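You operate a simulated robot arm through the tools that you are given. There is no shell and no other tool.

You run a simulated two-armed robot. Do the job below in one go: nothing can be reset, and whatever is moved stays where it is left.

## Task
Measure the short belt on the length gauge and lay it on the mat marked with its length.
Fine: switch the length display on and press ZERO once before you draw the slide; read the display before you take the belt off; lay it lengthwise; the gauge slide ends back.

The check looks at the end state, three seconds after you hand in, the way a careful person would. Anything else that was tipped, shoved, dropped, spilled or broken makes it a failure.

## Robot
Two 7-joint arms with fingered hands on one trunk that stands fixed in place. Base frame: the origin is at the foot of the trunk, x ahead of it, y to its left, z up; the work surface is at about z = 800. Lengths are in mm, angles in degrees, forces in N, time in s.
The left shoulder is at [60, 138, 897], the right one opposite. With the tool pointing down near the work surface each hand reaches from about 420 to 920 mm from the base axis, measured 20 degrees to its own side. Payload 4 kg a hand.
The tool frame of a hand sits at the grasp point between the pads (the TCP): z along the fingers, y along the line on which they close. The tips reach 36 mm beyond it. The gripper opens to 120 mm; its body begins 42 mm behind the TCP. The gripper is a hand of 5 fingers: y runs from the thumb to the fingers, the wrist lies at [-15, -109, -200] in the tool frame, and closing takes about 1.5 s.
Orientation is that of the tool frame in the base frame, as a unit quaternion [x, y, z, w]. With the fingers straight down and the wrist toward the robot, the tool's x, y and z point along [0, 1, 0], [1, 0, 0] and [0, 0, -1] of the base frame.

## Interface
- The arms move only by the tool arm_command. It takes "left_targets", "right_targets" or both (then of equal length, played together; a hand with none holds still); each is a list of rows, each a list of 7 numbers: the turn, a rotation vector about the tool's x, y, z in units of 5 degrees (1.0 is 5 degrees), then the shift along the tool's x, y, z in units of 25 mm (1.0 is 25 mm), then the opening, from 0 (shut) to 1 (fully open). In form: [[ax, ay, az, tx, ty, tz, hand], ...]. A call has 1 to 20 rows; each row shifts and turns the commanded pose from where the row before left it, along the tool's axes as they then stand. A call with a number of a shift or a turn outside -1 to 1 is refused whole. A row lasts 0.2 s, in which the tool goes at most 50 mm and 8.6 degrees; a call with a longer step from one row to the next is refused whole, and so is a gripper value outside its range. A pose out of reach is approached as far as the arm can. The call stops where the force on the tool passes 40 N (or 10 N more than at its start, if that is more) or the arm is blocked; 0.2 s more then pass. Each finger travels about 153 mm/s and halts on what it meets, pressing with about 30 N; the grip force reading is that of the motor and also rises with nothing between the fingers. The clock runs only during rows and for 0.2 s after the last one: add rows that do not move to give the fingers time. It gives the time, the measured TCP pose, the force on the tool (base axes), the opening and the grip force at its end, in the units of the frame above (readings bear some noise), with the torque about the TCP (base axes, N m) and any sound that the robot's microphone picked up, and new pictures: "views" is both (left out), scene, wrist or none (wrist: the cameras of the hands that moved).
- Cameras (640 x 400 px; columns grow to the right, rows downward): "scene" is now at [58.2, 33.2, 1528.3]; the picture's right is [0.27, -0.96, 0.00], its down [-0.53, -0.15, -0.83] and it looks along [0.80, 0.23, -0.55] (base axes); focal length 298 px, centre (320, 200). "left" rides on the left gripper at [-69, -79, -131] in its tool frame; the picture's right is [-0.78, -0.29, 0.55], its down [0.55, -0.73, 0.40] and it looks along [0.29, 0.61, 0.74] (tool axes); focal length 222 px, centre (320, 200). "right" rides on the right gripper at [69, -79, -131] in its tool frame; the picture's right is [-0.78, 0.29, -0.55], its down [-0.55, -0.73, 0.40] and it looks along [-0.29, 0.61, 0.74] (tool axes); focal length 222 px, centre (320, 200). There is no depth. A picture from a camera that has moved, and an enlarged one, comes with that camera's place and axes in the base frame and with its lens. The place of the scene camera against the robot may be out by one fixed shift of up to 25 mm in any direction.
- move_column(by): slides the trunk up (or, below 0, down) by that many mm; the arms and the scene camera ride with it, the base frame stays. It gives what a move gives, with no picture.
- set_grasp(shape, hand): the hand has 5 fingers and takes this shape, open, in about a second: jaw (thumb against the fingers, like two jaws); tri (thumb and two fingers); tip (a fingertip pinch); poke (one finger out to press); point (the index stretched); flat (the hand flat); cup (the hand cupped); fist (a fist). The gripper value then closes the fingers along that shape, each until it touches; the sizes above hold for jaw. It gives what a move gives, with no picture.
- aim_head(pan, tilt): turns the head with the scene camera to pan (to the left, within 86 degrees either way) and tilt (down, from -29 to 69), counted from straight ahead of the robot. It gives what a move gives, and a new picture of the scene camera.
- zoom(camera, box): a new picture of the part [left, top, right, bottom] of that camera's present view, enlarged. The clock stands still meanwhile.
- close_job(): hands the job in; it is judged then, once.

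Nothing tells you positions but the pictures and the camera data. Unless the task says otherwise, let go and move clear before handing in.

The tools are called after "Request:" as name(argument=value, ...) on one line, values as JSON. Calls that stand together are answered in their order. arm_command: Moves the arms, as the interface text tells. Its arguments: {"type":"object","properties":{"left_targets":{"type":"array","items":{"type":"array","items":{"type":"number"}}},"right_targets":{"type":"array","items":{"type":"array","items":{"type":"number"}}},"views":{"type":"string","enum":["both","scene","wrist","none"]}},"required":[]} The other tools are called the same way: move_column (by) moves the trunk up or down; set_grasp (shape, hand) gives the hand a shape; aim_head (pan, tilt) turns the head that bears the scene camera; zoom (camera, box) takes an enlarged picture of a part of a camera's view; close_job () hands the job in.

At the start:

```text
time_s: 0.0
left_tool_pos: [418.3, 251.9, 1330.6]
left_ee_rot: [0.707, 0.707, -0.001, 0.0]
left_wrist_force: [-0.4, 0.4, -0.3]
left_torque: [-0.01, 0.01, 0.0]
left_opening: 120.0
left_grip_force: 0.1
left_shape: jaw
right_tool_pos: [550.1, -128.8, 1323.7]
right_ee_rot: [0.707, 0.707, 0.0, 0.0]
right_wrist_force: [0.2, -0.4, 0.5]
right_torque: [-0.03, 0.01, 0.01]
right_opening: 119.6
right_grip_force: 0.0
right_shape: jaw
trunk travel left (down, up): [-475.0, 115.0]
head pan, tilt (commanded): [15.9, 33.4]
```

scene: 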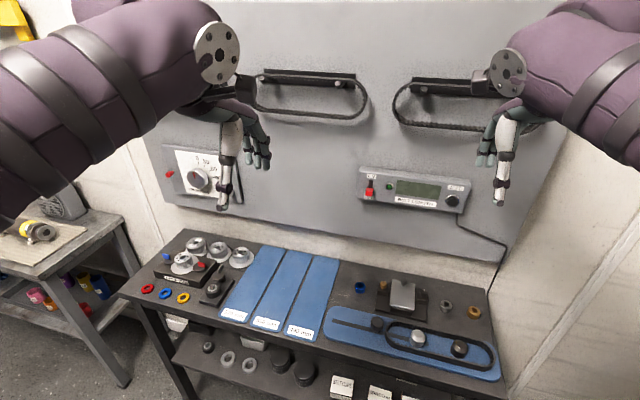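
right: 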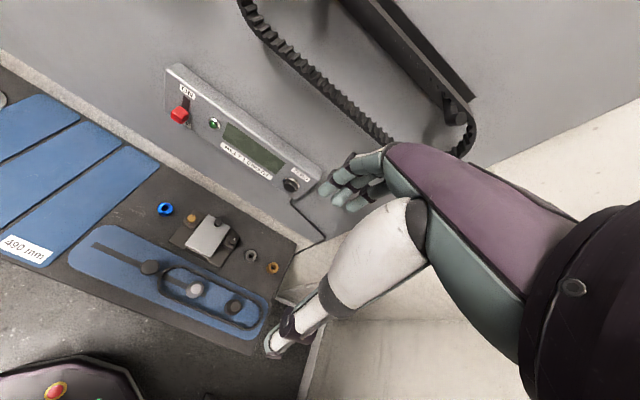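
left: 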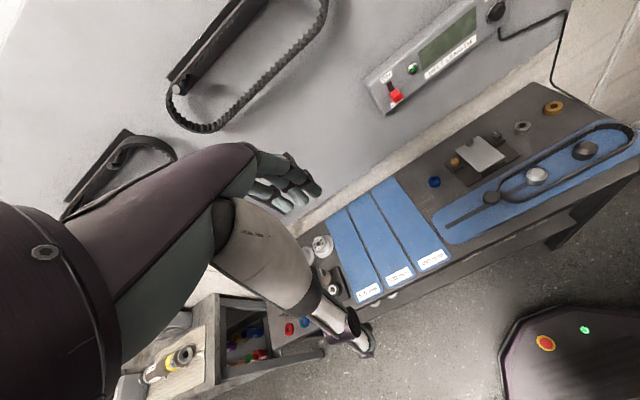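

I see a bench with a blue length gauge on the right that already has a belt lying over it, three blue mats with length labels, and a display box on the wall panel with a red switch and a ZERO button. I'll look closer at each before moving.

Request:
zoom(camera="scene", box=[310, 260, 520, 391])

Request:
zoom(camera="scene", box=[340, 150, 500, 250])

Request:
zoom(camera="scene", box=[130, 220, 360, 364])

Request:
zoom(camera="right", box=[50, 180, 306, 340])

Request:
zoom(camera="scene", box=[230, 50, 550, 250])

```text
3.05 times, centred on (415, 326) of scene
camera zoom: at [58.2, 33.2, 1528.3], right [0.27, -0.96, 0.0], down [-0.53, -0.15, -0.83], along [0.8, 0.23, -0.55], focal length 908 px, centre (30, -182)
```

zoom: 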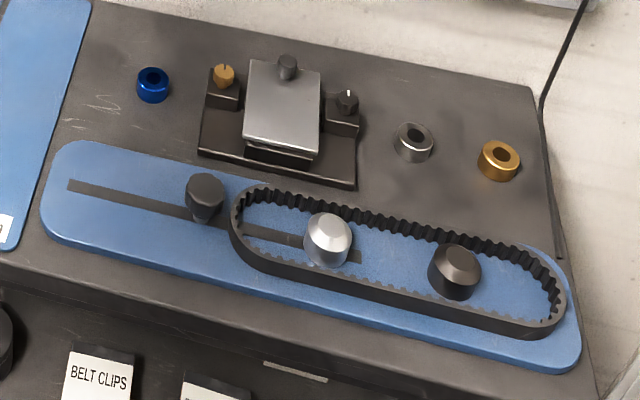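

```text
4.00 times, centred on (420, 200) of scene
camera zoom: at [58.2, 33.2, 1528.3], right [0.27, -0.96, 0.0], down [-0.53, -0.15, -0.83], along [0.8, 0.23, -0.55], focal length 1192 px, centre (-80, 200)
```

zoom: 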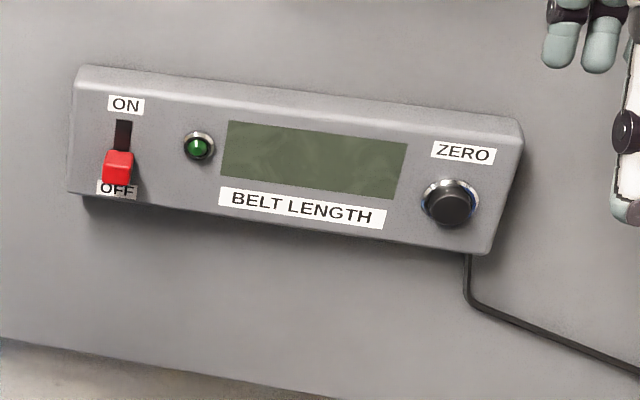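

```text
2.78 times, centred on (245, 292) of scene
camera zoom: at [58.2, 33.2, 1528.3], right [0.27, -0.96, 0.0], down [-0.53, -0.15, -0.83], along [0.8, 0.23, -0.55], focal length 828 px, centre (528, -56)
```

zoom: 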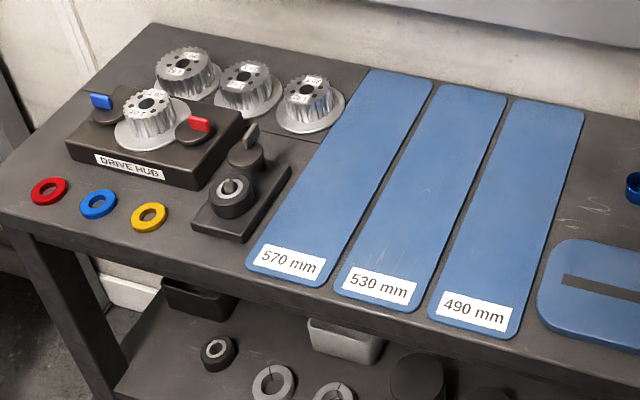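

```text
2.50 times, centred on (178, 260) of right
camera zoom: at [470.7, -60.9, 1456.1], right [0.29, -0.78, 0.55], down [-0.73, -0.55, -0.4], along [0.61, -0.29, -0.74], focal length 555 px, centre (675, 50)
```

zoom: 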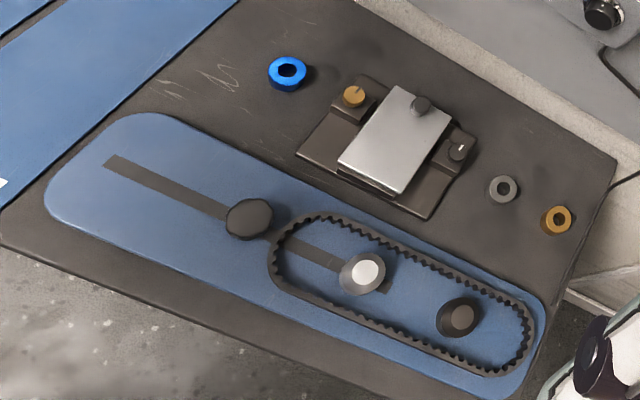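

```text
2.00 times, centred on (390, 150) of scene
camera zoom: at [58.2, 33.2, 1528.3], right [0.27, -0.96, 0.0], down [-0.53, -0.15, -0.83], along [0.8, 0.23, -0.55], focal length 596 px, centre (180, 300)
```

zoom: 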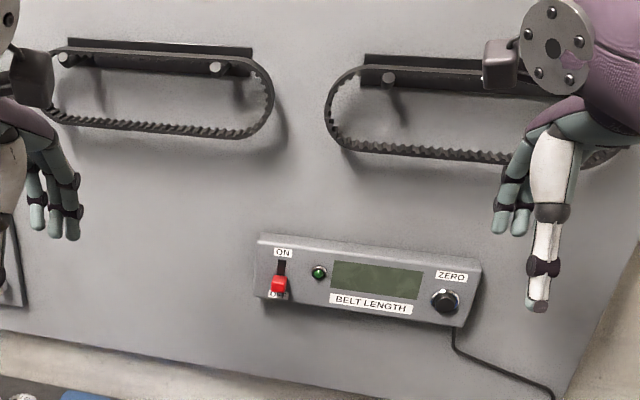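

The belt already on the gauge is the short one: it runs along y at about x=545, around a silver post at y≈-83 and a dark post at y≈-181, with the slide knob at y≈18. The switch is near (729, 90, 1118) and ZERO near (733, -118, 1124). Next I'll put both hands in the poke shape and see where the finger sits.

Request:
set_grasp(shape="poke", hand="left")

Request:
set_grasp(shape="poke", hand="right")

Request:
zoom(camera="left", box=[0, 0, 640, 400])

Request:
zoom(camera="right", box=[0, 0, 640, 400])

Request:
zoom(camera="scene", box=[0, 0, 640, 400])

```text
time_s: 0.9
left_tool_pos: [419.0, 252.3, 1330.7]
left_ee_rot: [0.708, 0.706, 0.0, 0.0]
left_wrist_force: [0.1, 0.0, 0.5]
left_torque: [0.02, 0.03, 0.0]
left_opening: 0.0
left_grip_force: 0.1
left_shape: poke
right_tool_pos: [548.9, -129.8, 1324.6]
right_ee_rot: [0.707, 0.708, -0.001, 0.0]
right_wrist_force: [-0.5, -0.2, -0.2]
right_torque: [0.0, -0.03, 0.02]
right_opening: 119.7
right_grip_force: 0.0
right_shape: jaw
trunk travel left (down, up): [-475.0, 115.0]
head pan, tilt (commanded): [15.9, 33.4]
```

```text
time_s: 1.8
left_tool_pos: [418.9, 250.5, 1330.5]
left_ee_rot: [0.707, 0.708, 0.0, 0.0]
left_wrist_force: [0.2, 0.3, 0.2]
left_torque: [0.03, -0.01, 0.0]
left_opening: 0.3
left_grip_force: 0.0
left_shape: poke
right_tool_pos: [549.4, -130.8, 1325.0]
right_ee_rot: [0.707, 0.707, 0.0, 0.0]
right_wrist_force: [-0.1, -0.4, -0.6]
right_torque: [0.02, 0.0, 0.02]
right_opening: 0.2
right_grip_force: 0.1
right_shape: poke
trunk travel left (down, up): [-475.0, 115.0]
head pan, tilt (commanded): [15.9, 33.4]
```

```text
1.00 times, centred on (320, 200) of left (not enlarged: the box is as wide or as high as the picture)
camera zoom: at [338.1, 182.6, 1461.2], right [-0.29, -0.78, -0.55], down [-0.73, 0.55, -0.4], along [0.61, 0.29, -0.74], focal length 222 px, centre (320, 200)
```

zoom: 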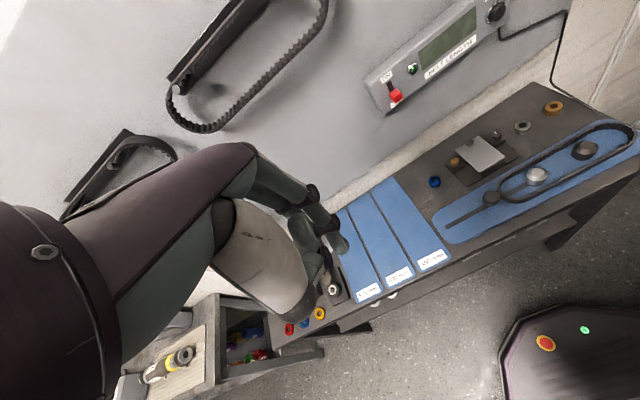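

```text
1.00 times, centred on (320, 200) of right (not enlarged: the box is as wide or as high as the picture)
camera zoom: at [470.7, -61.0, 1456.1], right [0.29, -0.78, 0.55], down [-0.73, -0.55, -0.4], along [0.61, -0.29, -0.74], focal length 222 px, centre (320, 200)
```

zoom: 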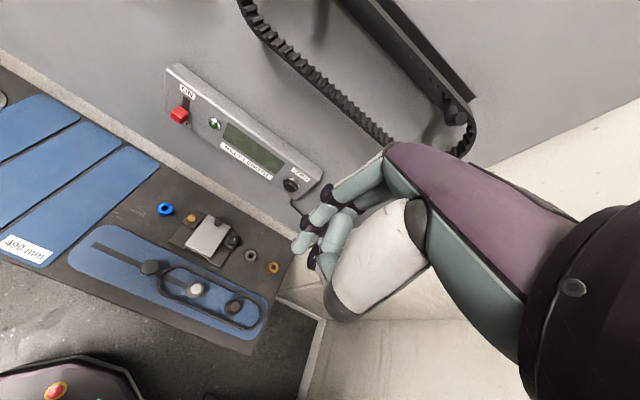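

```text
1.00 times, centred on (320, 200) of scene (not enlarged: the box is as wide or as high as the picture)
camera zoom: at [58.2, 33.2, 1528.3], right [0.27, -0.96, 0.0], down [-0.53, -0.15, -0.83], along [0.8, 0.23, -0.55], focal length 298 px, centre (320, 200)
```

zoom: 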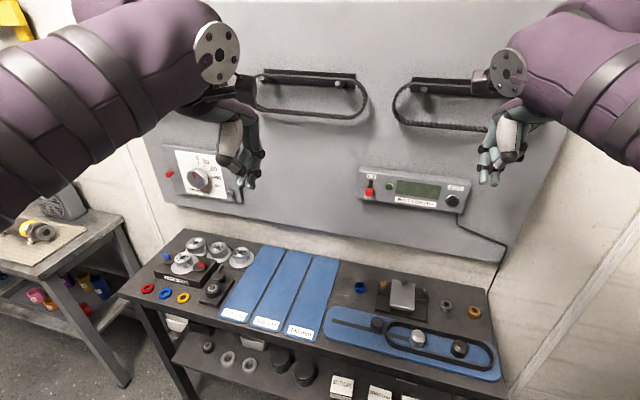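

The hands now show a pointing index finger with the others curled. I'll zoom in to find the fingertip.

Request:
zoom(camera="right", box=[270, 150, 430, 250])

Request:
zoom(camera="left", box=[240, 150, 400, 250])

Request:
zoom(camera="scene", box=[440, 100, 568, 180])

Request:
zoom(camera="scene", box=[180, 110, 308, 190])

```text
4.00 times, centred on (350, 200) of right
camera zoom: at [470.7, -61.0, 1456.1], right [0.29, -0.78, 0.55], down [-0.73, -0.55, -0.4], along [0.61, -0.29, -0.74], focal length 888 px, centre (200, 200)
```

zoom: 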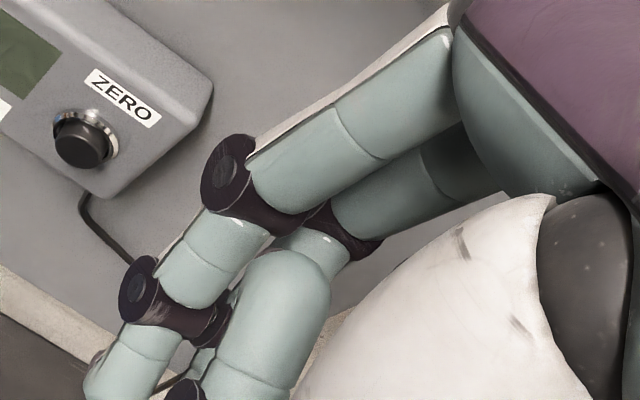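

```text
4.00 times, centred on (320, 200) of left
camera zoom: at [338.1, 182.6, 1461.2], right [-0.29, -0.78, -0.55], down [-0.73, 0.55, -0.4], along [0.61, 0.29, -0.74], focal length 888 px, centre (320, 200)
```

zoom: 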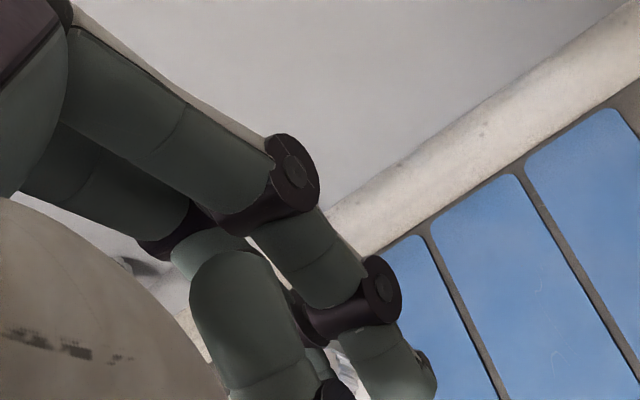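

```text
5.00 times, centred on (504, 140) of scene
camera zoom: at [58.2, 33.2, 1528.3], right [0.27, -0.96, 0.0], down [-0.53, -0.15, -0.83], along [0.8, 0.23, -0.55], focal length 1489 px, centre (-600, 500)
```

zoom: 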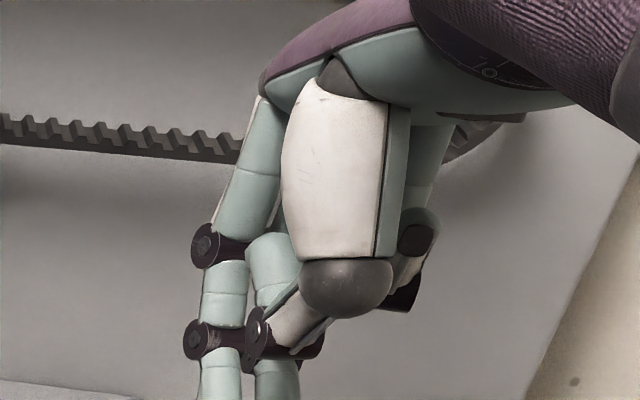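

```text
5.00 times, centred on (244, 150) of scene
camera zoom: at [58.2, 33.2, 1528.3], right [0.27, -0.96, 0.0], down [-0.53, -0.15, -0.83], along [0.8, 0.23, -0.55], focal length 1489 px, centre (700, 450)
```

zoom: 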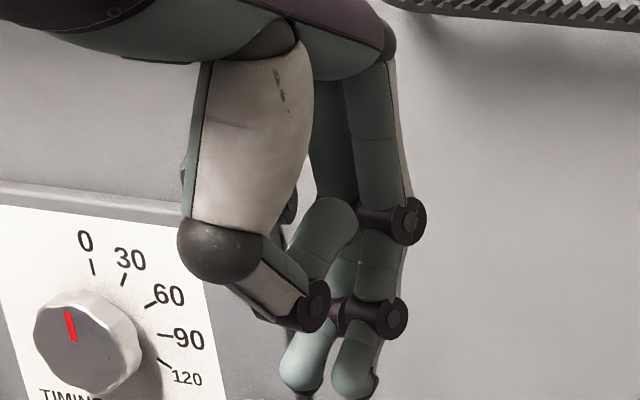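

The index looks to be the inner finger on each hand. I'll look at the tips.

Request:
zoom(camera="right", box=[260, 190, 388, 270])

Request:
zoom(camera="left", box=[270, 200, 398, 280])

Request:
zoom(camera="scene", box=[440, 130, 568, 210])

Request:
zoom(camera="scene", box=[180, 130, 308, 210])

```text
5.00 times, centred on (324, 230) of right
camera zoom: at [470.7, -61.0, 1456.1], right [0.29, -0.78, 0.55], down [-0.73, -0.55, -0.4], along [0.61, -0.29, -0.74], focal length 1111 px, centre (300, 50)
```

zoom: 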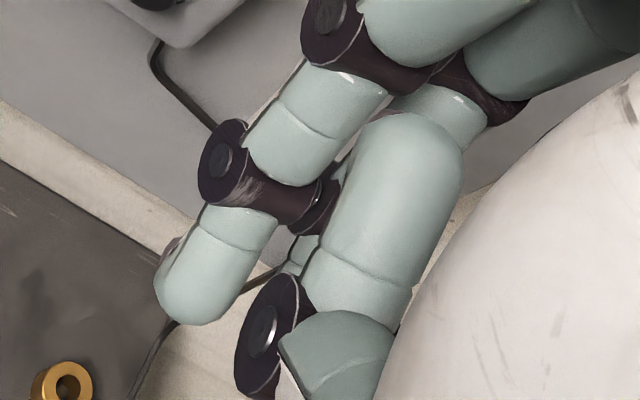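

```text
5.00 times, centred on (334, 240) of left
camera zoom: at [338.1, 182.6, 1461.2], right [-0.29, -0.78, -0.55], down [-0.73, 0.55, -0.4], along [0.61, 0.29, -0.74], focal length 1111 px, centre (250, 0)
```

zoom: 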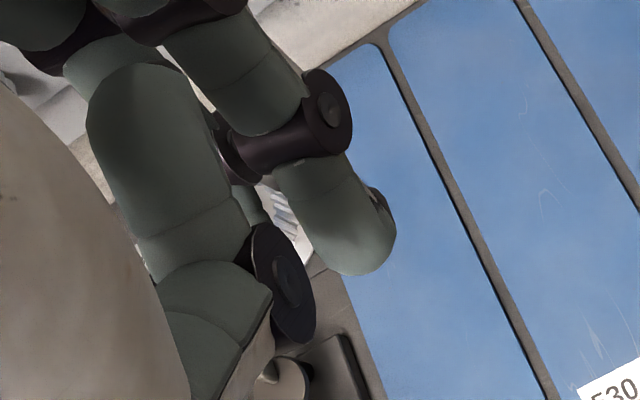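

```text
5.00 times, centred on (504, 170) of scene
camera zoom: at [58.2, 33.2, 1528.3], right [0.27, -0.96, 0.0], down [-0.53, -0.15, -0.83], along [0.8, 0.23, -0.55], focal length 1489 px, centre (-600, 350)
```

zoom: 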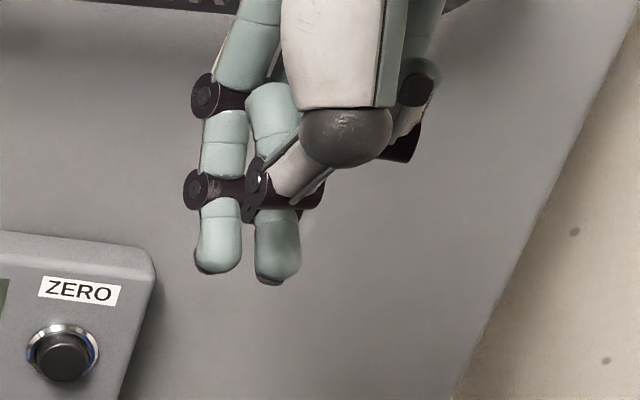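

```text
5.00 times, centred on (244, 170) of scene
camera zoom: at [58.2, 33.2, 1528.3], right [0.27, -0.96, 0.0], down [-0.53, -0.15, -0.83], along [0.8, 0.23, -0.55], focal length 1489 px, centre (700, 350)
```

zoom: 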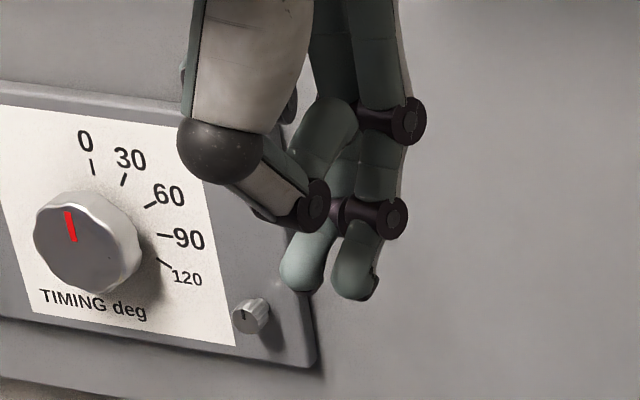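

The index tip of the poke shape lies about 50 mm beyond the TCP, almost on the tool axis. The scene camera seems to read about 15 mm too far to the left in y. I'll turn both hands to point forward at the panel.

Request:
arm_command(left_targets=[[-1, 0, 0, 0, 0, 0, 0], [-1, 0, 0, 0, 0, 0, 0], [-1, 0, 0, 0, 0, 0, 0], [-1, 0, 0, 0, 0, 0, 0], [-1, 0, 0, 0, 0, 0, 0], [-1, 0, 0, 0, 0, 0, 0], [-1, 0, 0, 0, 0, 0, 0], [-1, 0, 0, 0, 0, 0, 0], [-1, 0, 0, 0, 0, 0, 0], [-1, 0, 0, 0, 0, 0, 0], [-1, 0, 0, 0, 0, 0, 0], [-1, 0, 0, 0, 0, 0, 0], [-1, 0, 0, 0, 0, 0, 0], [-1, 0, 0, 0, 0, 0, 0], [-1, 0, 0, 0, 0, 0, 0], [-1, 0, 0, 0, 0, 0, 0], [-1, 0, 0, 0, 0, 0, 0], [-1, 0, 0, 0, 0, 0, 0]], right_targets=[[-1, 0, 0, 0, 0, 0, 0], [-1, 0, 0, 0, 0, 0, 0], [-1, 0, 0, 0, 0, 0, 0], [-1, 0, 0, 0, 0, 0, 0], [-1, 0, 0, 0, 0, 0, 0], [-1, 0, 0, 0, 0, 0, 0], [-1, 0, 0, 0, 0, 0, 0], [-1, 0, 0, 0, 0, 0, 0], [-1, 0, 0, 0, 0, 0, 0], [-1, 0, 0, 0, 0, 0, 0], [-1, 0, 0, 0, 0, 0, 0], [-1, 0, 0, 0, 0, 0, 0], [-1, 0, 0, 0, 0, 0, 0], [-1, 0, 0, 0, 0, 0, 0], [-1, 0, 0, 0, 0, 0, 0], [-1, 0, 0, 0, 0, 0, 0], [-1, 0, 0, 0, 0, 0, 0], [-1, 0, 0, 0, 0, 0, 0]])

```text
time_s: 5.8
left_tool_pos: [403.3, 370.3, 1302.2]
left_ee_rot: [0.436, 0.605, 0.543, 0.385]
left_wrist_force: [-0.7, 0.2, 0.2]
left_torque: [-0.04, 0.03, -0.01]
left_opening: 0.1
left_grip_force: 0.1
left_shape: poke
left hand out of reach, approached as far as the arm can: row 18
right_tool_pos: [545.0, -134.8, 1336.5]
right_ee_rot: [0.582, 0.577, 0.404, 0.405]
right_wrist_force: [-0.6, 0.3, 0.5]
right_torque: [0.01, -0.01, -0.03]
right_opening: 0.1
right_grip_force: 0.1
right_shape: poke
right hand out of reach, approached as far as the arm can: row 14, 15, 16, 17, 18
trunk travel left (down, up): [-475.0, 115.0]
head pan, tilt (commanded): [15.9, 33.4]
stopped in row 18 (left hand): the arm was blocked; the commanded pose is now the measured one
camera scene: at [58.3, 32.7, 1528.1], right [0.27, -0.96, 0.0], down [-0.53, -0.15, -0.83], along [0.8, 0.23, -0.55], focal length 298 px, centre (320, 200)
camera right: at [394.6, -65.6, 1307.6], right [-0.42, -0.78, 0.46], down [0.12, -0.55, -0.83], along [0.9, -0.29, 0.32], focal length 222 px, centre (320, 200)
camera left: at [292.1, 260.6, 1237.7], right [0.74, -0.58, -0.36], down [0.12, 0.63, -0.77], along [0.67, 0.53, 0.53], focal length 222 px, centre (320, 200)
```

scene: 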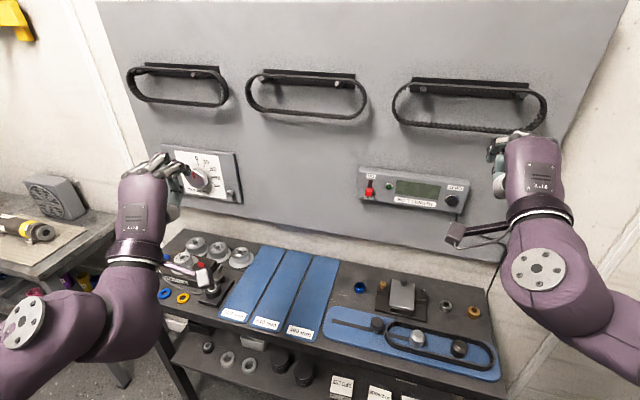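
right: 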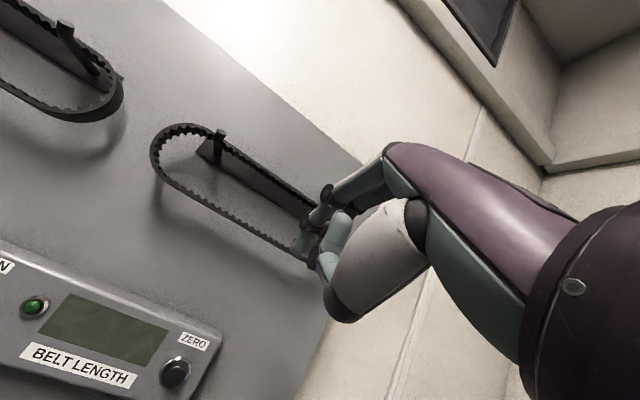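
left: 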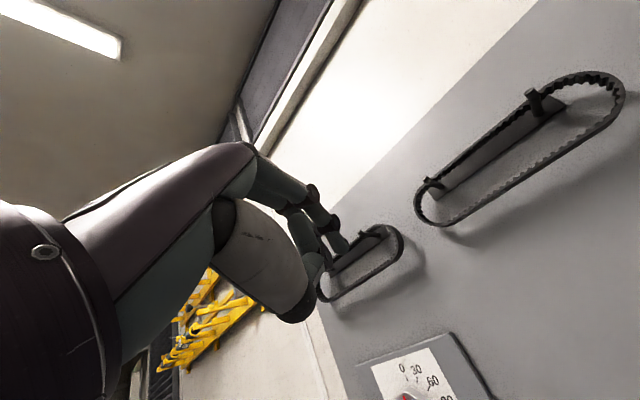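

The hands turned most of the way, but the left arm ran to its limit with a 19° yaw to the left and the right one stopped at 70°. The three belts on the wall hangers are about 310 mm long against about 258 mm for the one on the gauge, so the gauge belt is the short one. I'll bring the left hand down and across in front of the switch, where the pose should be easier.

Request:
arm_command(left_targets=[[0, -1, 0, 0, -1, 0, 0], [0, -1, 0, -0.5, -1, 0.5, 0], [0, -1, 0, -0.8, -1, 0.8, 0], [0, -1, 0, -0.8, -1, 0.8, 0], [0, 0, 0, -1, -0.8, 0.8, 0], [0, 0, 0, -1, -0.8, 0.8, 0], [0, 0, 0, -1, -0.8, 0.8, 0], [0, 0, 0, -1, -0.8, 0.8, 0], [0, 0, 0, -1, -0.4, 0.8, 0], [0, 0, 0, -1, -0.2, 0.8, 0], [0, 0, 0, -1, 0, 0.8, 0], [0, 0, 0, 0, 0, 0, 0]])

```text
time_s: 8.4
left_tool_pos: [613.0, 174.7, 1129.5]
left_ee_rot: [0.526, 0.529, 0.46, 0.482]
left_wrist_force: [-0.3, 0.5, 0.3]
left_torque: [-0.02, 0.02, 0.01]
left_opening: 0.0
left_grip_force: 0.0
left_shape: poke
left hand out of reach, approached as far as the arm can: row 1, 2, 3, 4, 5, 6, 7
right_tool_pos: [543.8, -134.1, 1336.0]
right_ee_rot: [0.582, 0.578, 0.404, 0.405]
right_wrist_force: [-0.2, -0.5, -0.4]
right_torque: [0.02, 0.03, -0.03]
right_opening: 0.2
right_grip_force: 0.1
right_shape: poke
trunk travel left (down, up): [-475.0, 115.0]
head pan, tilt (commanded): [15.9, 33.4]
camera scene: at [58.1, 33.4, 1528.3], right [0.27, -0.96, 0.0], down [-0.53, -0.15, -0.83], along [0.8, 0.23, -0.55], focal length 298 px, centre (320, 200)
camera left: at [472.5, 106.2, 1067.1], right [0.5, -0.8, -0.33], down [0.32, 0.52, -0.79], along [0.81, 0.29, 0.52], focal length 222 px, centre (320, 200)
```

scene: 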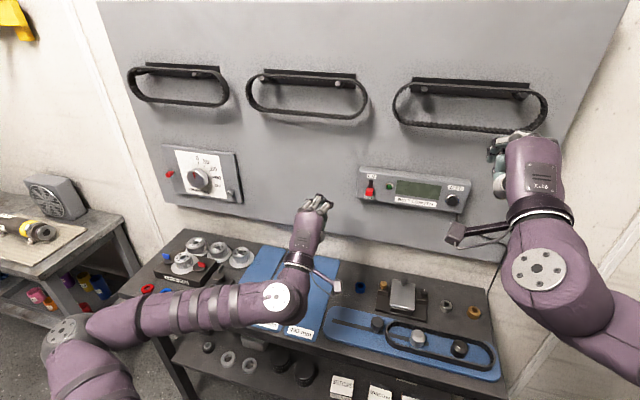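
left: 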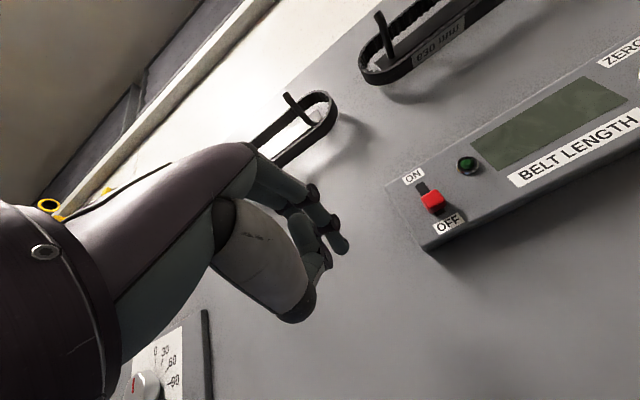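

The left hand is now in front of the panel, pointing nearly straight ahead. I'll zoom in on the switch to place it exactly.

Request:
zoom(camera="left", box=[380, 150, 508, 230])

Request:
zoom(camera="left", box=[250, 150, 410, 250])

Request:
zoom(camera="scene", box=[280, 150, 408, 230])

Request:
zoom(camera="right", box=[0, 220, 256, 380])

```text
5.00 times, centred on (444, 190) of left
camera zoom: at [472.5, 106.2, 1067.1], right [0.5, -0.8, -0.33], down [0.32, 0.52, -0.79], along [0.81, 0.29, 0.52], focal length 1111 px, centre (-300, 250)
```

zoom: 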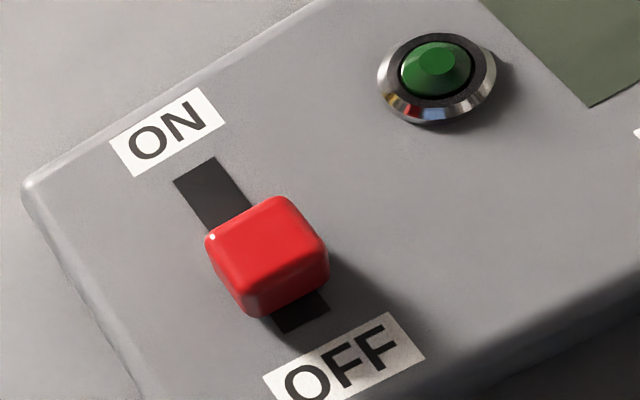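

```text
4.00 times, centred on (330, 200) of left
camera zoom: at [472.5, 106.2, 1067.1], right [0.5, -0.8, -0.33], down [0.32, 0.52, -0.79], along [0.81, 0.29, 0.52], focal length 888 px, centre (280, 200)
```

zoom: 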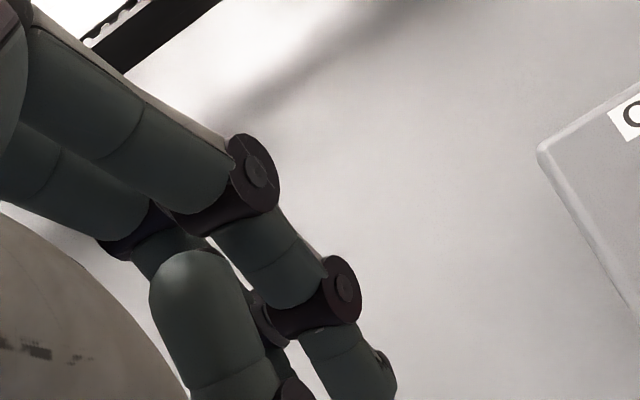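

```text
5.00 times, centred on (344, 190) of scene
camera zoom: at [58.1, 33.4, 1528.3], right [0.27, -0.96, 0.0], down [-0.53, -0.15, -0.83], along [0.8, 0.23, -0.55], focal length 1489 px, centre (200, 250)
```

zoom: 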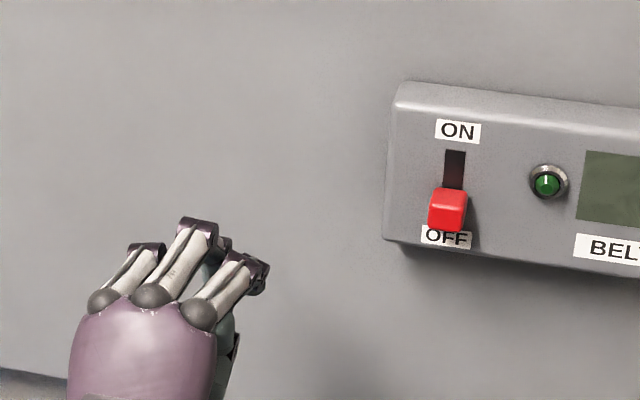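

```text
2.50 times, centred on (128, 300) of right
camera zoom: at [394.5, -65.1, 1307.5], right [-0.42, -0.78, 0.46], down [0.12, -0.55, -0.83], along [0.9, -0.29, 0.32], focal length 555 px, centre (800, -50)
```

zoom: 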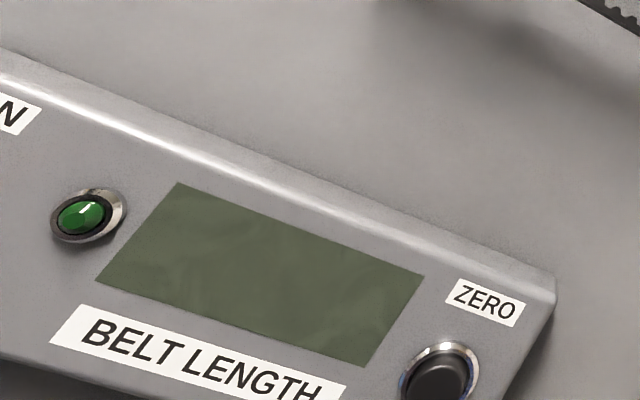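

From the two wrist cameras, the green lamp is at (719, 32, 1162). The switch cap is near y=81 and spans z≈1134–1152, with its slot running up to z≈1170, so ON is up. I'll bring the left fingertip in line with and just below the cap, still short of the box.

Request:
arm_command(left_targets=[[0, 0, 0, -1, -0.1, 0.3, 0], [0, 0, 0, -1, -0.1, 0.3, 0], [0, 0, 0, -1, -0.1, 0.3, 0], [0, 0, 0, -0.56, 0, 0.3, 0], [0, 0, 0, 0, 0, 0, 0]])

Request:
zoom(camera="left", box=[240, 140, 400, 240])

Request:
zoom(camera="scene", box=[320, 150, 448, 230])

```text
time_s: 9.6
left_tool_pos: [641.4, 84.7, 1121.7]
left_ee_rot: [0.525, 0.528, 0.461, 0.483]
left_wrist_force: [-0.5, -0.4, 0.6]
left_torque: [-0.01, -0.01, -0.01]
left_opening: 0.0
left_grip_force: 0.1
left_shape: poke
right_tool_pos: [544.8, -136.5, 1335.8]
right_ee_rot: [0.582, 0.577, 0.404, 0.405]
right_wrist_force: [0.3, 0.7, 0.9]
right_torque: [0.01, 0.04, 0.02]
right_opening: 0.0
right_grip_force: 0.1
right_shape: poke
trunk travel left (down, up): [-475.0, 115.0]
head pan, tilt (commanded): [15.9, 33.4]
camera scene: at [58.0, 33.1, 1528.3], right [0.27, -0.96, 0.0], down [-0.53, -0.15, -0.83], along [0.8, 0.23, -0.55], focal length 298 px, centre (320, 200)
camera left: at [499.5, 16.4, 1058.5], right [0.5, -0.8, -0.33], down [0.32, 0.52, -0.79], along [0.81, 0.29, 0.52], focal length 222 px, centre (320, 200)
```

scene: 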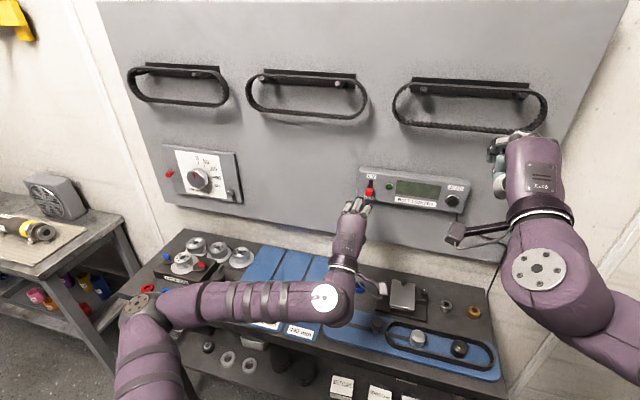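
left: 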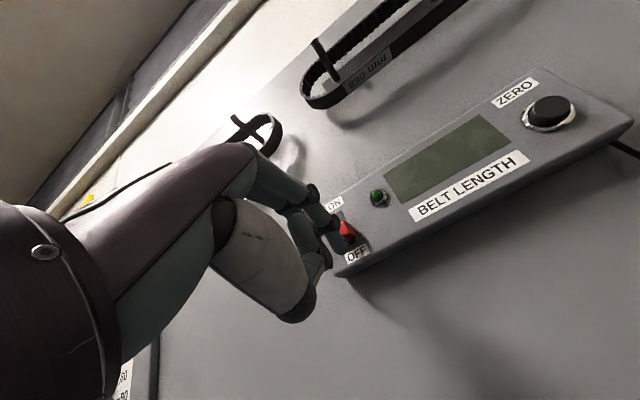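

```text
4.00 times, centred on (320, 190) of left
camera zoom: at [499.5, 16.4, 1058.5], right [0.5, -0.8, -0.33], down [0.32, 0.52, -0.79], along [0.81, 0.29, 0.52], focal length 888 px, centre (320, 240)
```

zoom: 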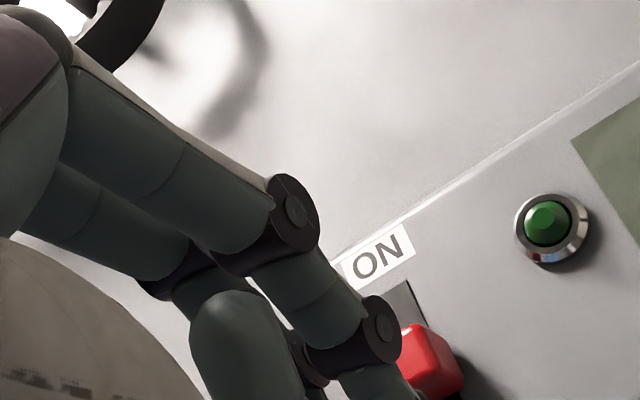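

```text
5.00 times, centred on (384, 190) of scene
camera zoom: at [58.0, 33.1, 1528.3], right [0.27, -0.96, 0.0], down [-0.53, -0.15, -0.83], along [0.8, 0.23, -0.55], focal length 1489 px, centre (0, 250)
```

zoom: 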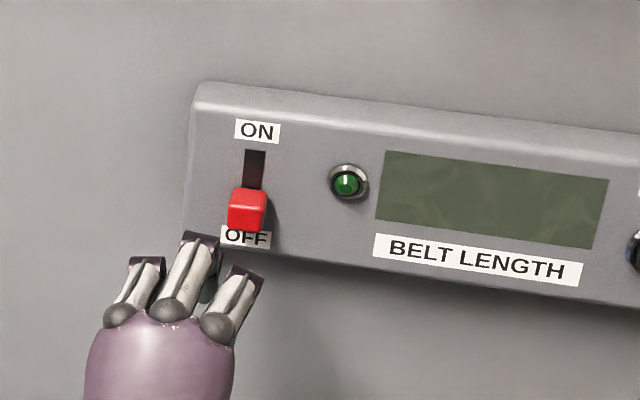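

The fingertip is close to the switch. I'll look at it more closely from the left camera.

Request:
zoom(camera="left", box=[290, 180, 418, 260])

Request:
zoom(camera="left", box=[440, 60, 600, 160])

```text
5.00 times, centred on (354, 220) of left
camera zoom: at [499.5, 16.4, 1058.5], right [0.5, -0.8, -0.33], down [0.32, 0.52, -0.79], along [0.81, 0.29, 0.52], focal length 1111 px, centre (150, 100)
```

zoom: 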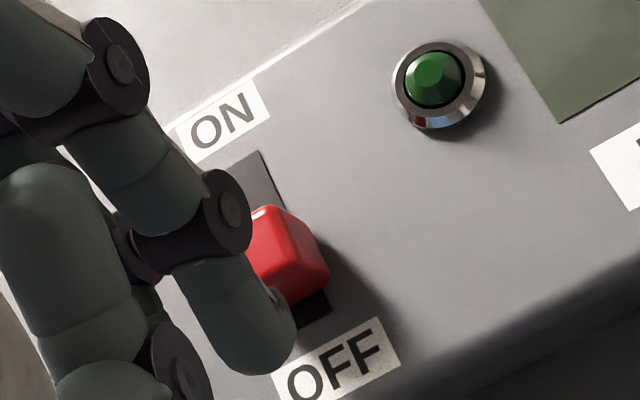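

```text
4.00 times, centred on (520, 110) of left
camera zoom: at [499.5, 16.4, 1058.5], right [0.5, -0.8, -0.33], down [0.32, 0.52, -0.79], along [0.81, 0.29, 0.52], focal length 888 px, centre (-480, 560)
```

zoom: 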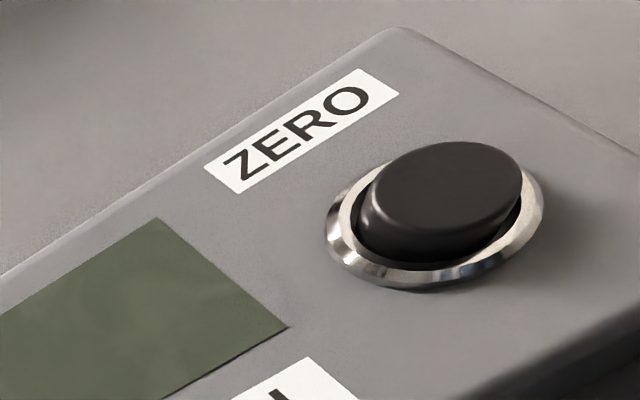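

Everything agrees, with the tip about 35 mm short of the box face and below the cap. I'll advance it carefully beneath the cap.

Request:
arm_command(left_targets=[[0, 0, 0, 0, 0, 0.3, 0], [0, 0, 0, 0, 0, 0.3, 0], [0, 0, 0, 0, 0, 0.3, 0], [0, 0, 0, 0, 0, 0, 0]], views="none")

Request:
zoom(camera="left", box=[290, 180, 418, 260])

Request:
zoom(camera="scene", box=[320, 150, 448, 230])

```text
time_s: 10.6
left_tool_pos: [662.7, 86.2, 1119.5]
left_ee_rot: [0.527, 0.528, 0.459, 0.483]
left_wrist_force: [0.3, -0.6, -0.5]
left_torque: [-0.02, 0.04, -0.02]
left_opening: 0.0
left_grip_force: 0.0
left_shape: poke
right_tool_pos: [543.8, -134.4, 1335.3]
right_ee_rot: [0.583, 0.577, 0.403, 0.405]
right_wrist_force: [0.1, -0.3, -0.1]
right_torque: [0.03, 0.02, 0.03]
right_opening: 0.0
right_grip_force: 0.1
right_shape: poke
trunk travel left (down, up): [-475.0, 115.0]
head pan, tilt (commanded): [15.9, 33.4]
```

```text
5.00 times, centred on (354, 220) of left
camera zoom: at [520.9, 18.2, 1055.9], right [0.5, -0.8, -0.33], down [0.32, 0.52, -0.79], along [0.81, 0.28, 0.52], focal length 1111 px, centre (150, 100)
```

zoom: 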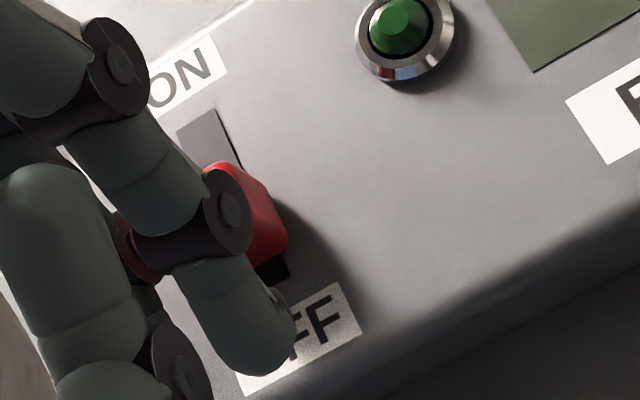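

```text
5.00 times, centred on (384, 190) of scene
camera zoom: at [58.2, 33.2, 1528.3], right [0.27, -0.96, 0.0], down [-0.53, -0.15, -0.83], along [0.8, 0.23, -0.55], focal length 1489 px, centre (0, 250)
```

zoom: 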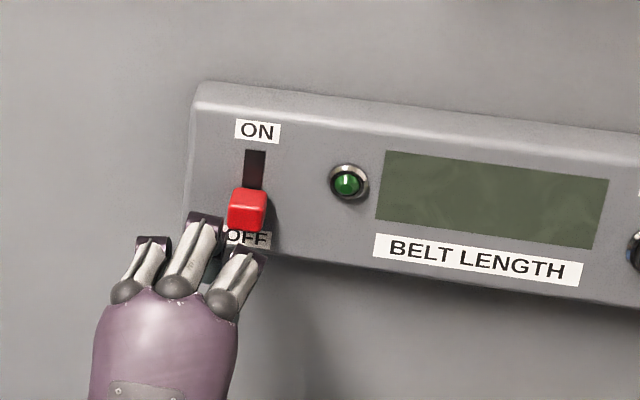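

No contact yet and the tip is in front of the OFF label. I'll go another 8 mm in.

Request:
arm_command(left_targets=[[0, 0, 0, 0, 0, 0.16, 0], [0, 0, 0, 0, 0, 0.16, 0], [0, 0, 0, 0, 0, 0, 0]], views="none")

Request:
zoom(camera="left", box=[290, 180, 418, 260])

```text
time_s: 11.4
left_tool_pos: [669.1, 89.8, 1117.2]
left_ee_rot: [0.526, 0.529, 0.46, 0.482]
left_wrist_force: [-0.4, 0.6, 0.3]
left_torque: [-0.03, 0.0, 0.0]
left_opening: 0.0
left_grip_force: 0.0
left_shape: poke
left hand out of reach, approached as far as the arm can: row 1
right_tool_pos: [543.9, -135.4, 1335.7]
right_ee_rot: [0.583, 0.578, 0.404, 0.405]
right_wrist_force: [0.2, -0.3, 0.3]
right_torque: [0.01, -0.04, -0.03]
right_opening: 0.1
right_grip_force: 0.1
right_shape: poke
trunk travel left (down, up): [-475.0, 115.0]
head pan, tilt (commanded): [15.9, 33.4]
```

```text
5.00 times, centred on (354, 220) of left
camera zoom: at [527.5, 21.0, 1054.7], right [0.5, -0.8, -0.33], down [0.32, 0.52, -0.79], along [0.81, 0.29, 0.52], focal length 1111 px, centre (150, 100)
```

zoom: 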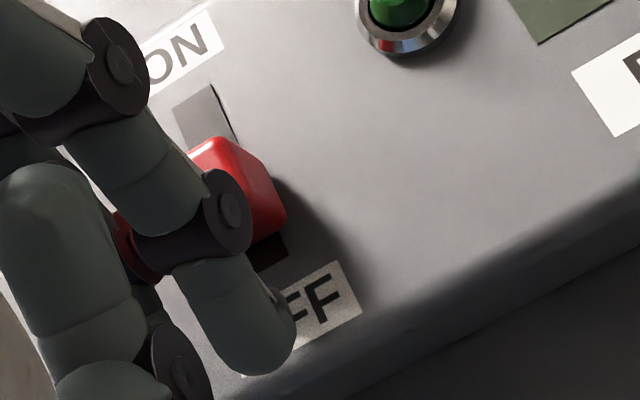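

The arm reported its reach limit in this flat pose, and the box face works out at x≈720 with the cap front at x≈710. I'll pitch the finger about 10° further down, which is an easier pose, then go a little further in and correct y.

Request:
arm_command(left_targets=[[1, 0, 0, 0, 0, 0, 0], [1, 0, 0, 0, 0, 0, 0], [0, 0, 0, -0.2, 0.1, 0.2, 0], [0, 0, 0, 0, 0, 0, 0], [0, 0, 0, 0, 0, 0, 0]], views="none")

Request:
zoom(camera="left", box=[290, 180, 418, 260])

```text
time_s: 12.6
left_tool_pos: [671.1, 92.7, 1115.4]
left_ee_rot: [0.565, 0.567, 0.413, 0.434]
left_wrist_force: [-0.2, 0.8, -0.4]
left_torque: [-0.01, -0.03, 0.01]
left_opening: 0.1
left_grip_force: 0.1
left_shape: poke
left hand out of reach, approached as far as the arm can: row 2, 3
right_tool_pos: [544.9, -135.5, 1335.4]
right_ee_rot: [0.582, 0.578, 0.404, 0.405]
right_wrist_force: [0.1, 0.4, -0.6]
right_torque: [0.0, -0.03, -0.01]
right_opening: 0.0
right_grip_force: 0.1
right_shape: poke
trunk travel left (down, up): [-475.0, 115.0]
head pan, tilt (commanded): [15.9, 33.4]
```

```text
5.00 times, centred on (354, 220) of left
camera zoom: at [521.0, 24.5, 1079.0], right [0.43, -0.8, -0.41], down [0.18, 0.53, -0.83], along [0.88, 0.28, 0.37], focal length 1111 px, centre (150, 100)
```

zoom: 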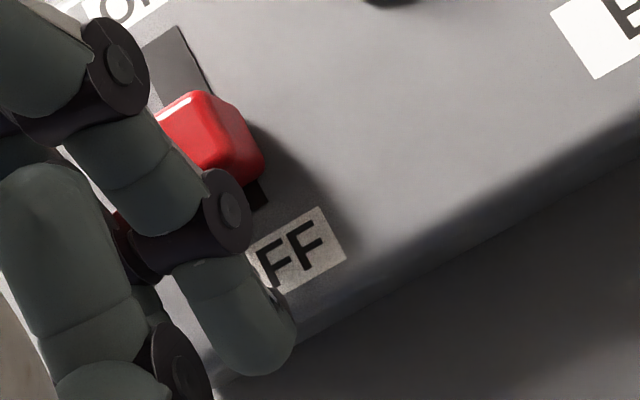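

The arm drifts toward +y near a joint limit. I'll yaw the finger 10° to the right, which shifts the tip toward the cap and should relieve the wrist.

Request:
arm_command(left_targets=[[0, -1, 0, 0, 0, 0, 0], [0, -1, 0, 0, 0, 0, 0], [0, 0, 0, 0, 0, 0, 0], [0, 0, 0, 0, 0, 0, 0]], views="scene")

Request:
zoom(camera="left", box=[290, 180, 418, 260])

```text
time_s: 13.6
left_tool_pos: [671.7, 92.8, 1117.1]
left_ee_rot: [0.598, 0.528, 0.362, 0.482]
left_wrist_force: [0.0, 0.2, 0.3]
left_torque: [0.0, 0.01, -0.03]
left_opening: 0.0
left_grip_force: 0.0
left_shape: poke
right_tool_pos: [543.8, -134.0, 1335.7]
right_ee_rot: [0.582, 0.578, 0.404, 0.405]
right_wrist_force: [-0.1, 0.0, -0.1]
right_torque: [0.02, 0.0, 0.0]
right_opening: 0.0
right_grip_force: 0.1
right_shape: poke
trunk travel left (down, up): [-475.0, 115.0]
head pan, tilt (commanded): [15.9, 33.4]
camera scene: at [58.2, 33.2, 1528.3], right [0.27, -0.96, 0.0], down [-0.53, -0.15, -0.83], along [0.8, 0.23, -0.55], focal length 298 px, centre (320, 200)
```

scene: 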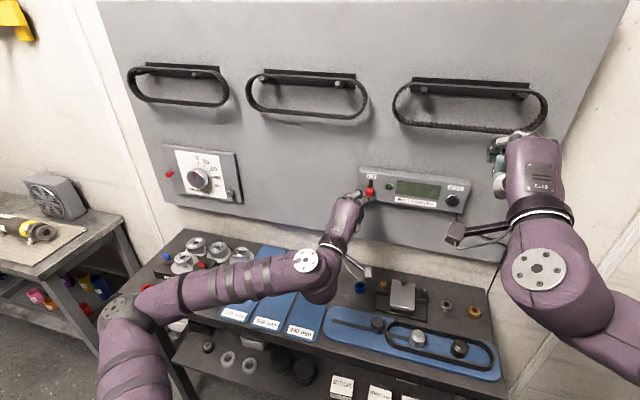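

```text
5.00 times, centred on (354, 220) of left
camera zoom: at [511.7, 48.5, 1081.1], right [0.29, -0.88, -0.37], down [0.27, 0.45, -0.85], along [0.92, 0.15, 0.36], focal length 1111 px, centre (150, 100)
```

zoom: 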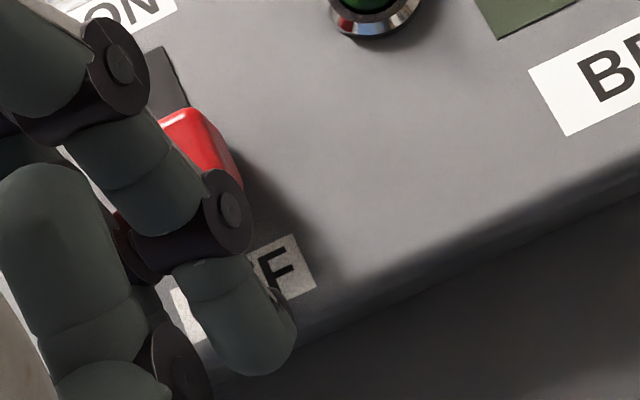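

The arm now reaches the pose without complaint. I'll check the hand's shape from the scene camera to learn exactly where the tip is.

Request:
zoom(camera="scene", box=[320, 160, 416, 220])

Request:
zoom(camera="scene", box=[470, 120, 582, 190])

```text
6.67 times, centred on (368, 190) of scene
camera zoom: at [58.2, 33.2, 1528.3], right [0.27, -0.96, 0.0], down [-0.53, -0.15, -0.83], along [0.8, 0.23, -0.55], focal length 1986 px, centre (0, 267)
```

zoom: 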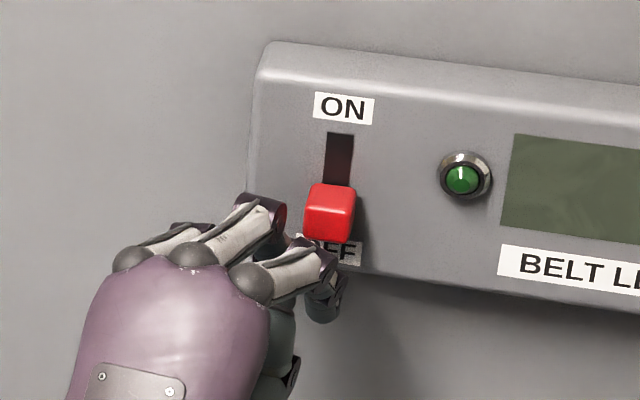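

```text
5.71 times, centred on (526, 155) of scene
camera zoom: at [58.2, 33.2, 1528.3], right [0.27, -0.96, 0.0], down [-0.53, -0.15, -0.83], along [0.8, 0.23, -0.55], focal length 1702 px, centre (-857, 457)
```

zoom: 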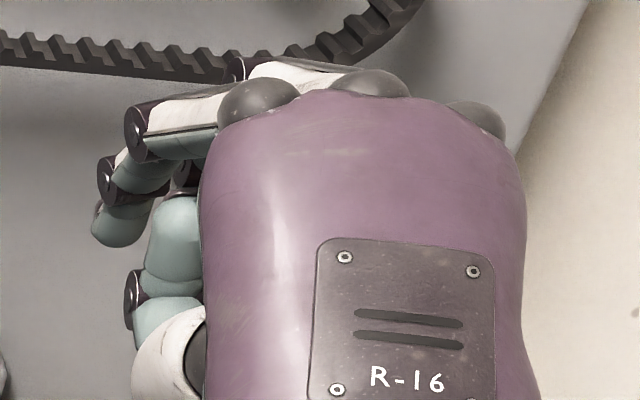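

In the poke shape the index is bent at its joints, so the tip is only about 30 mm beyond the TCP. A straight finger would work better for lifting the switch, so I'll back off and try the "point" shape.

Request:
arm_command(left_targets=[[0, 0, 0, 0, 0, -1, 0], [0, 0, 0, 0, 0, -1, 0], [0, 0, 0, 0, 0, -1, 0]], views="none")

Request:
set_grasp(shape="point", hand="left")

Request:
zoom(camera="left", box=[200, 100, 520, 300])

Request:
zoom(camera="scene", box=[300, 150, 428, 230])

```text
time_s: 14.4
left_tool_pos: [599.6, 107.6, 1137.2]
left_ee_rot: [0.598, 0.528, 0.363, 0.481]
left_wrist_force: [-0.5, -0.4, -0.3]
left_torque: [0.05, -0.02, -0.03]
left_opening: 0.2
left_grip_force: 0.0
left_shape: poke
right_tool_pos: [544.1, -134.5, 1335.4]
right_ee_rot: [0.583, 0.577, 0.404, 0.405]
right_wrist_force: [-0.5, -0.2, -0.9]
right_torque: [0.02, 0.05, -0.01]
right_opening: 0.0
right_grip_force: 0.0
right_shape: poke
trunk travel left (down, up): [-475.0, 115.0]
head pan, tilt (commanded): [15.9, 33.4]
```

```text
time_s: 15.3
left_tool_pos: [600.1, 107.4, 1137.6]
left_ee_rot: [0.599, 0.527, 0.361, 0.482]
left_wrist_force: [-0.9, -0.3, -0.2]
left_torque: [0.0, 0.0, -0.01]
left_opening: 114.0
left_grip_force: 0.1
left_shape: point
right_tool_pos: [545.3, -133.8, 1336.0]
right_ee_rot: [0.583, 0.577, 0.403, 0.405]
right_wrist_force: [0.7, 0.4, 0.1]
right_torque: [0.0, -0.01, -0.01]
right_opening: 0.0
right_grip_force: 0.1
right_shape: poke
trunk travel left (down, up): [-475.0, 115.0]
head pan, tilt (commanded): [15.9, 33.4]
```

```text
2.00 times, centred on (360, 200) of left
camera zoom: at [441.6, 63.8, 1101.7], right [0.29, -0.88, -0.37], down [0.27, 0.45, -0.85], along [0.92, 0.15, 0.36], focal length 444 px, centre (240, 200)
```

zoom: 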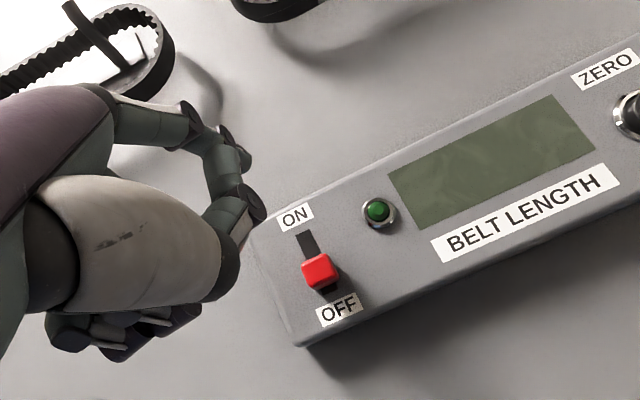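

```text
5.00 times, centred on (364, 190) of scene
camera zoom: at [58.2, 33.2, 1528.3], right [0.27, -0.96, 0.0], down [-0.53, -0.15, -0.83], along [0.8, 0.23, -0.55], focal length 1489 px, centre (100, 250)
```

zoom: 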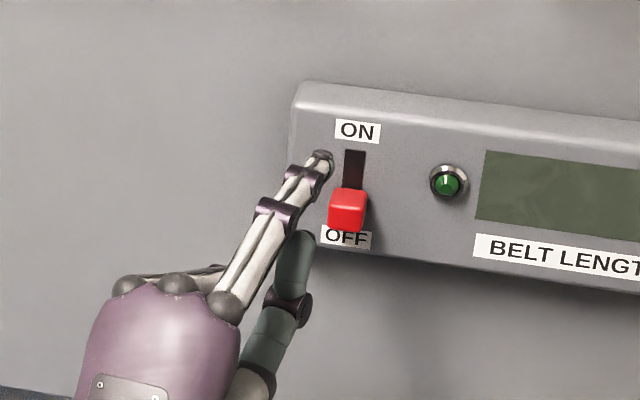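

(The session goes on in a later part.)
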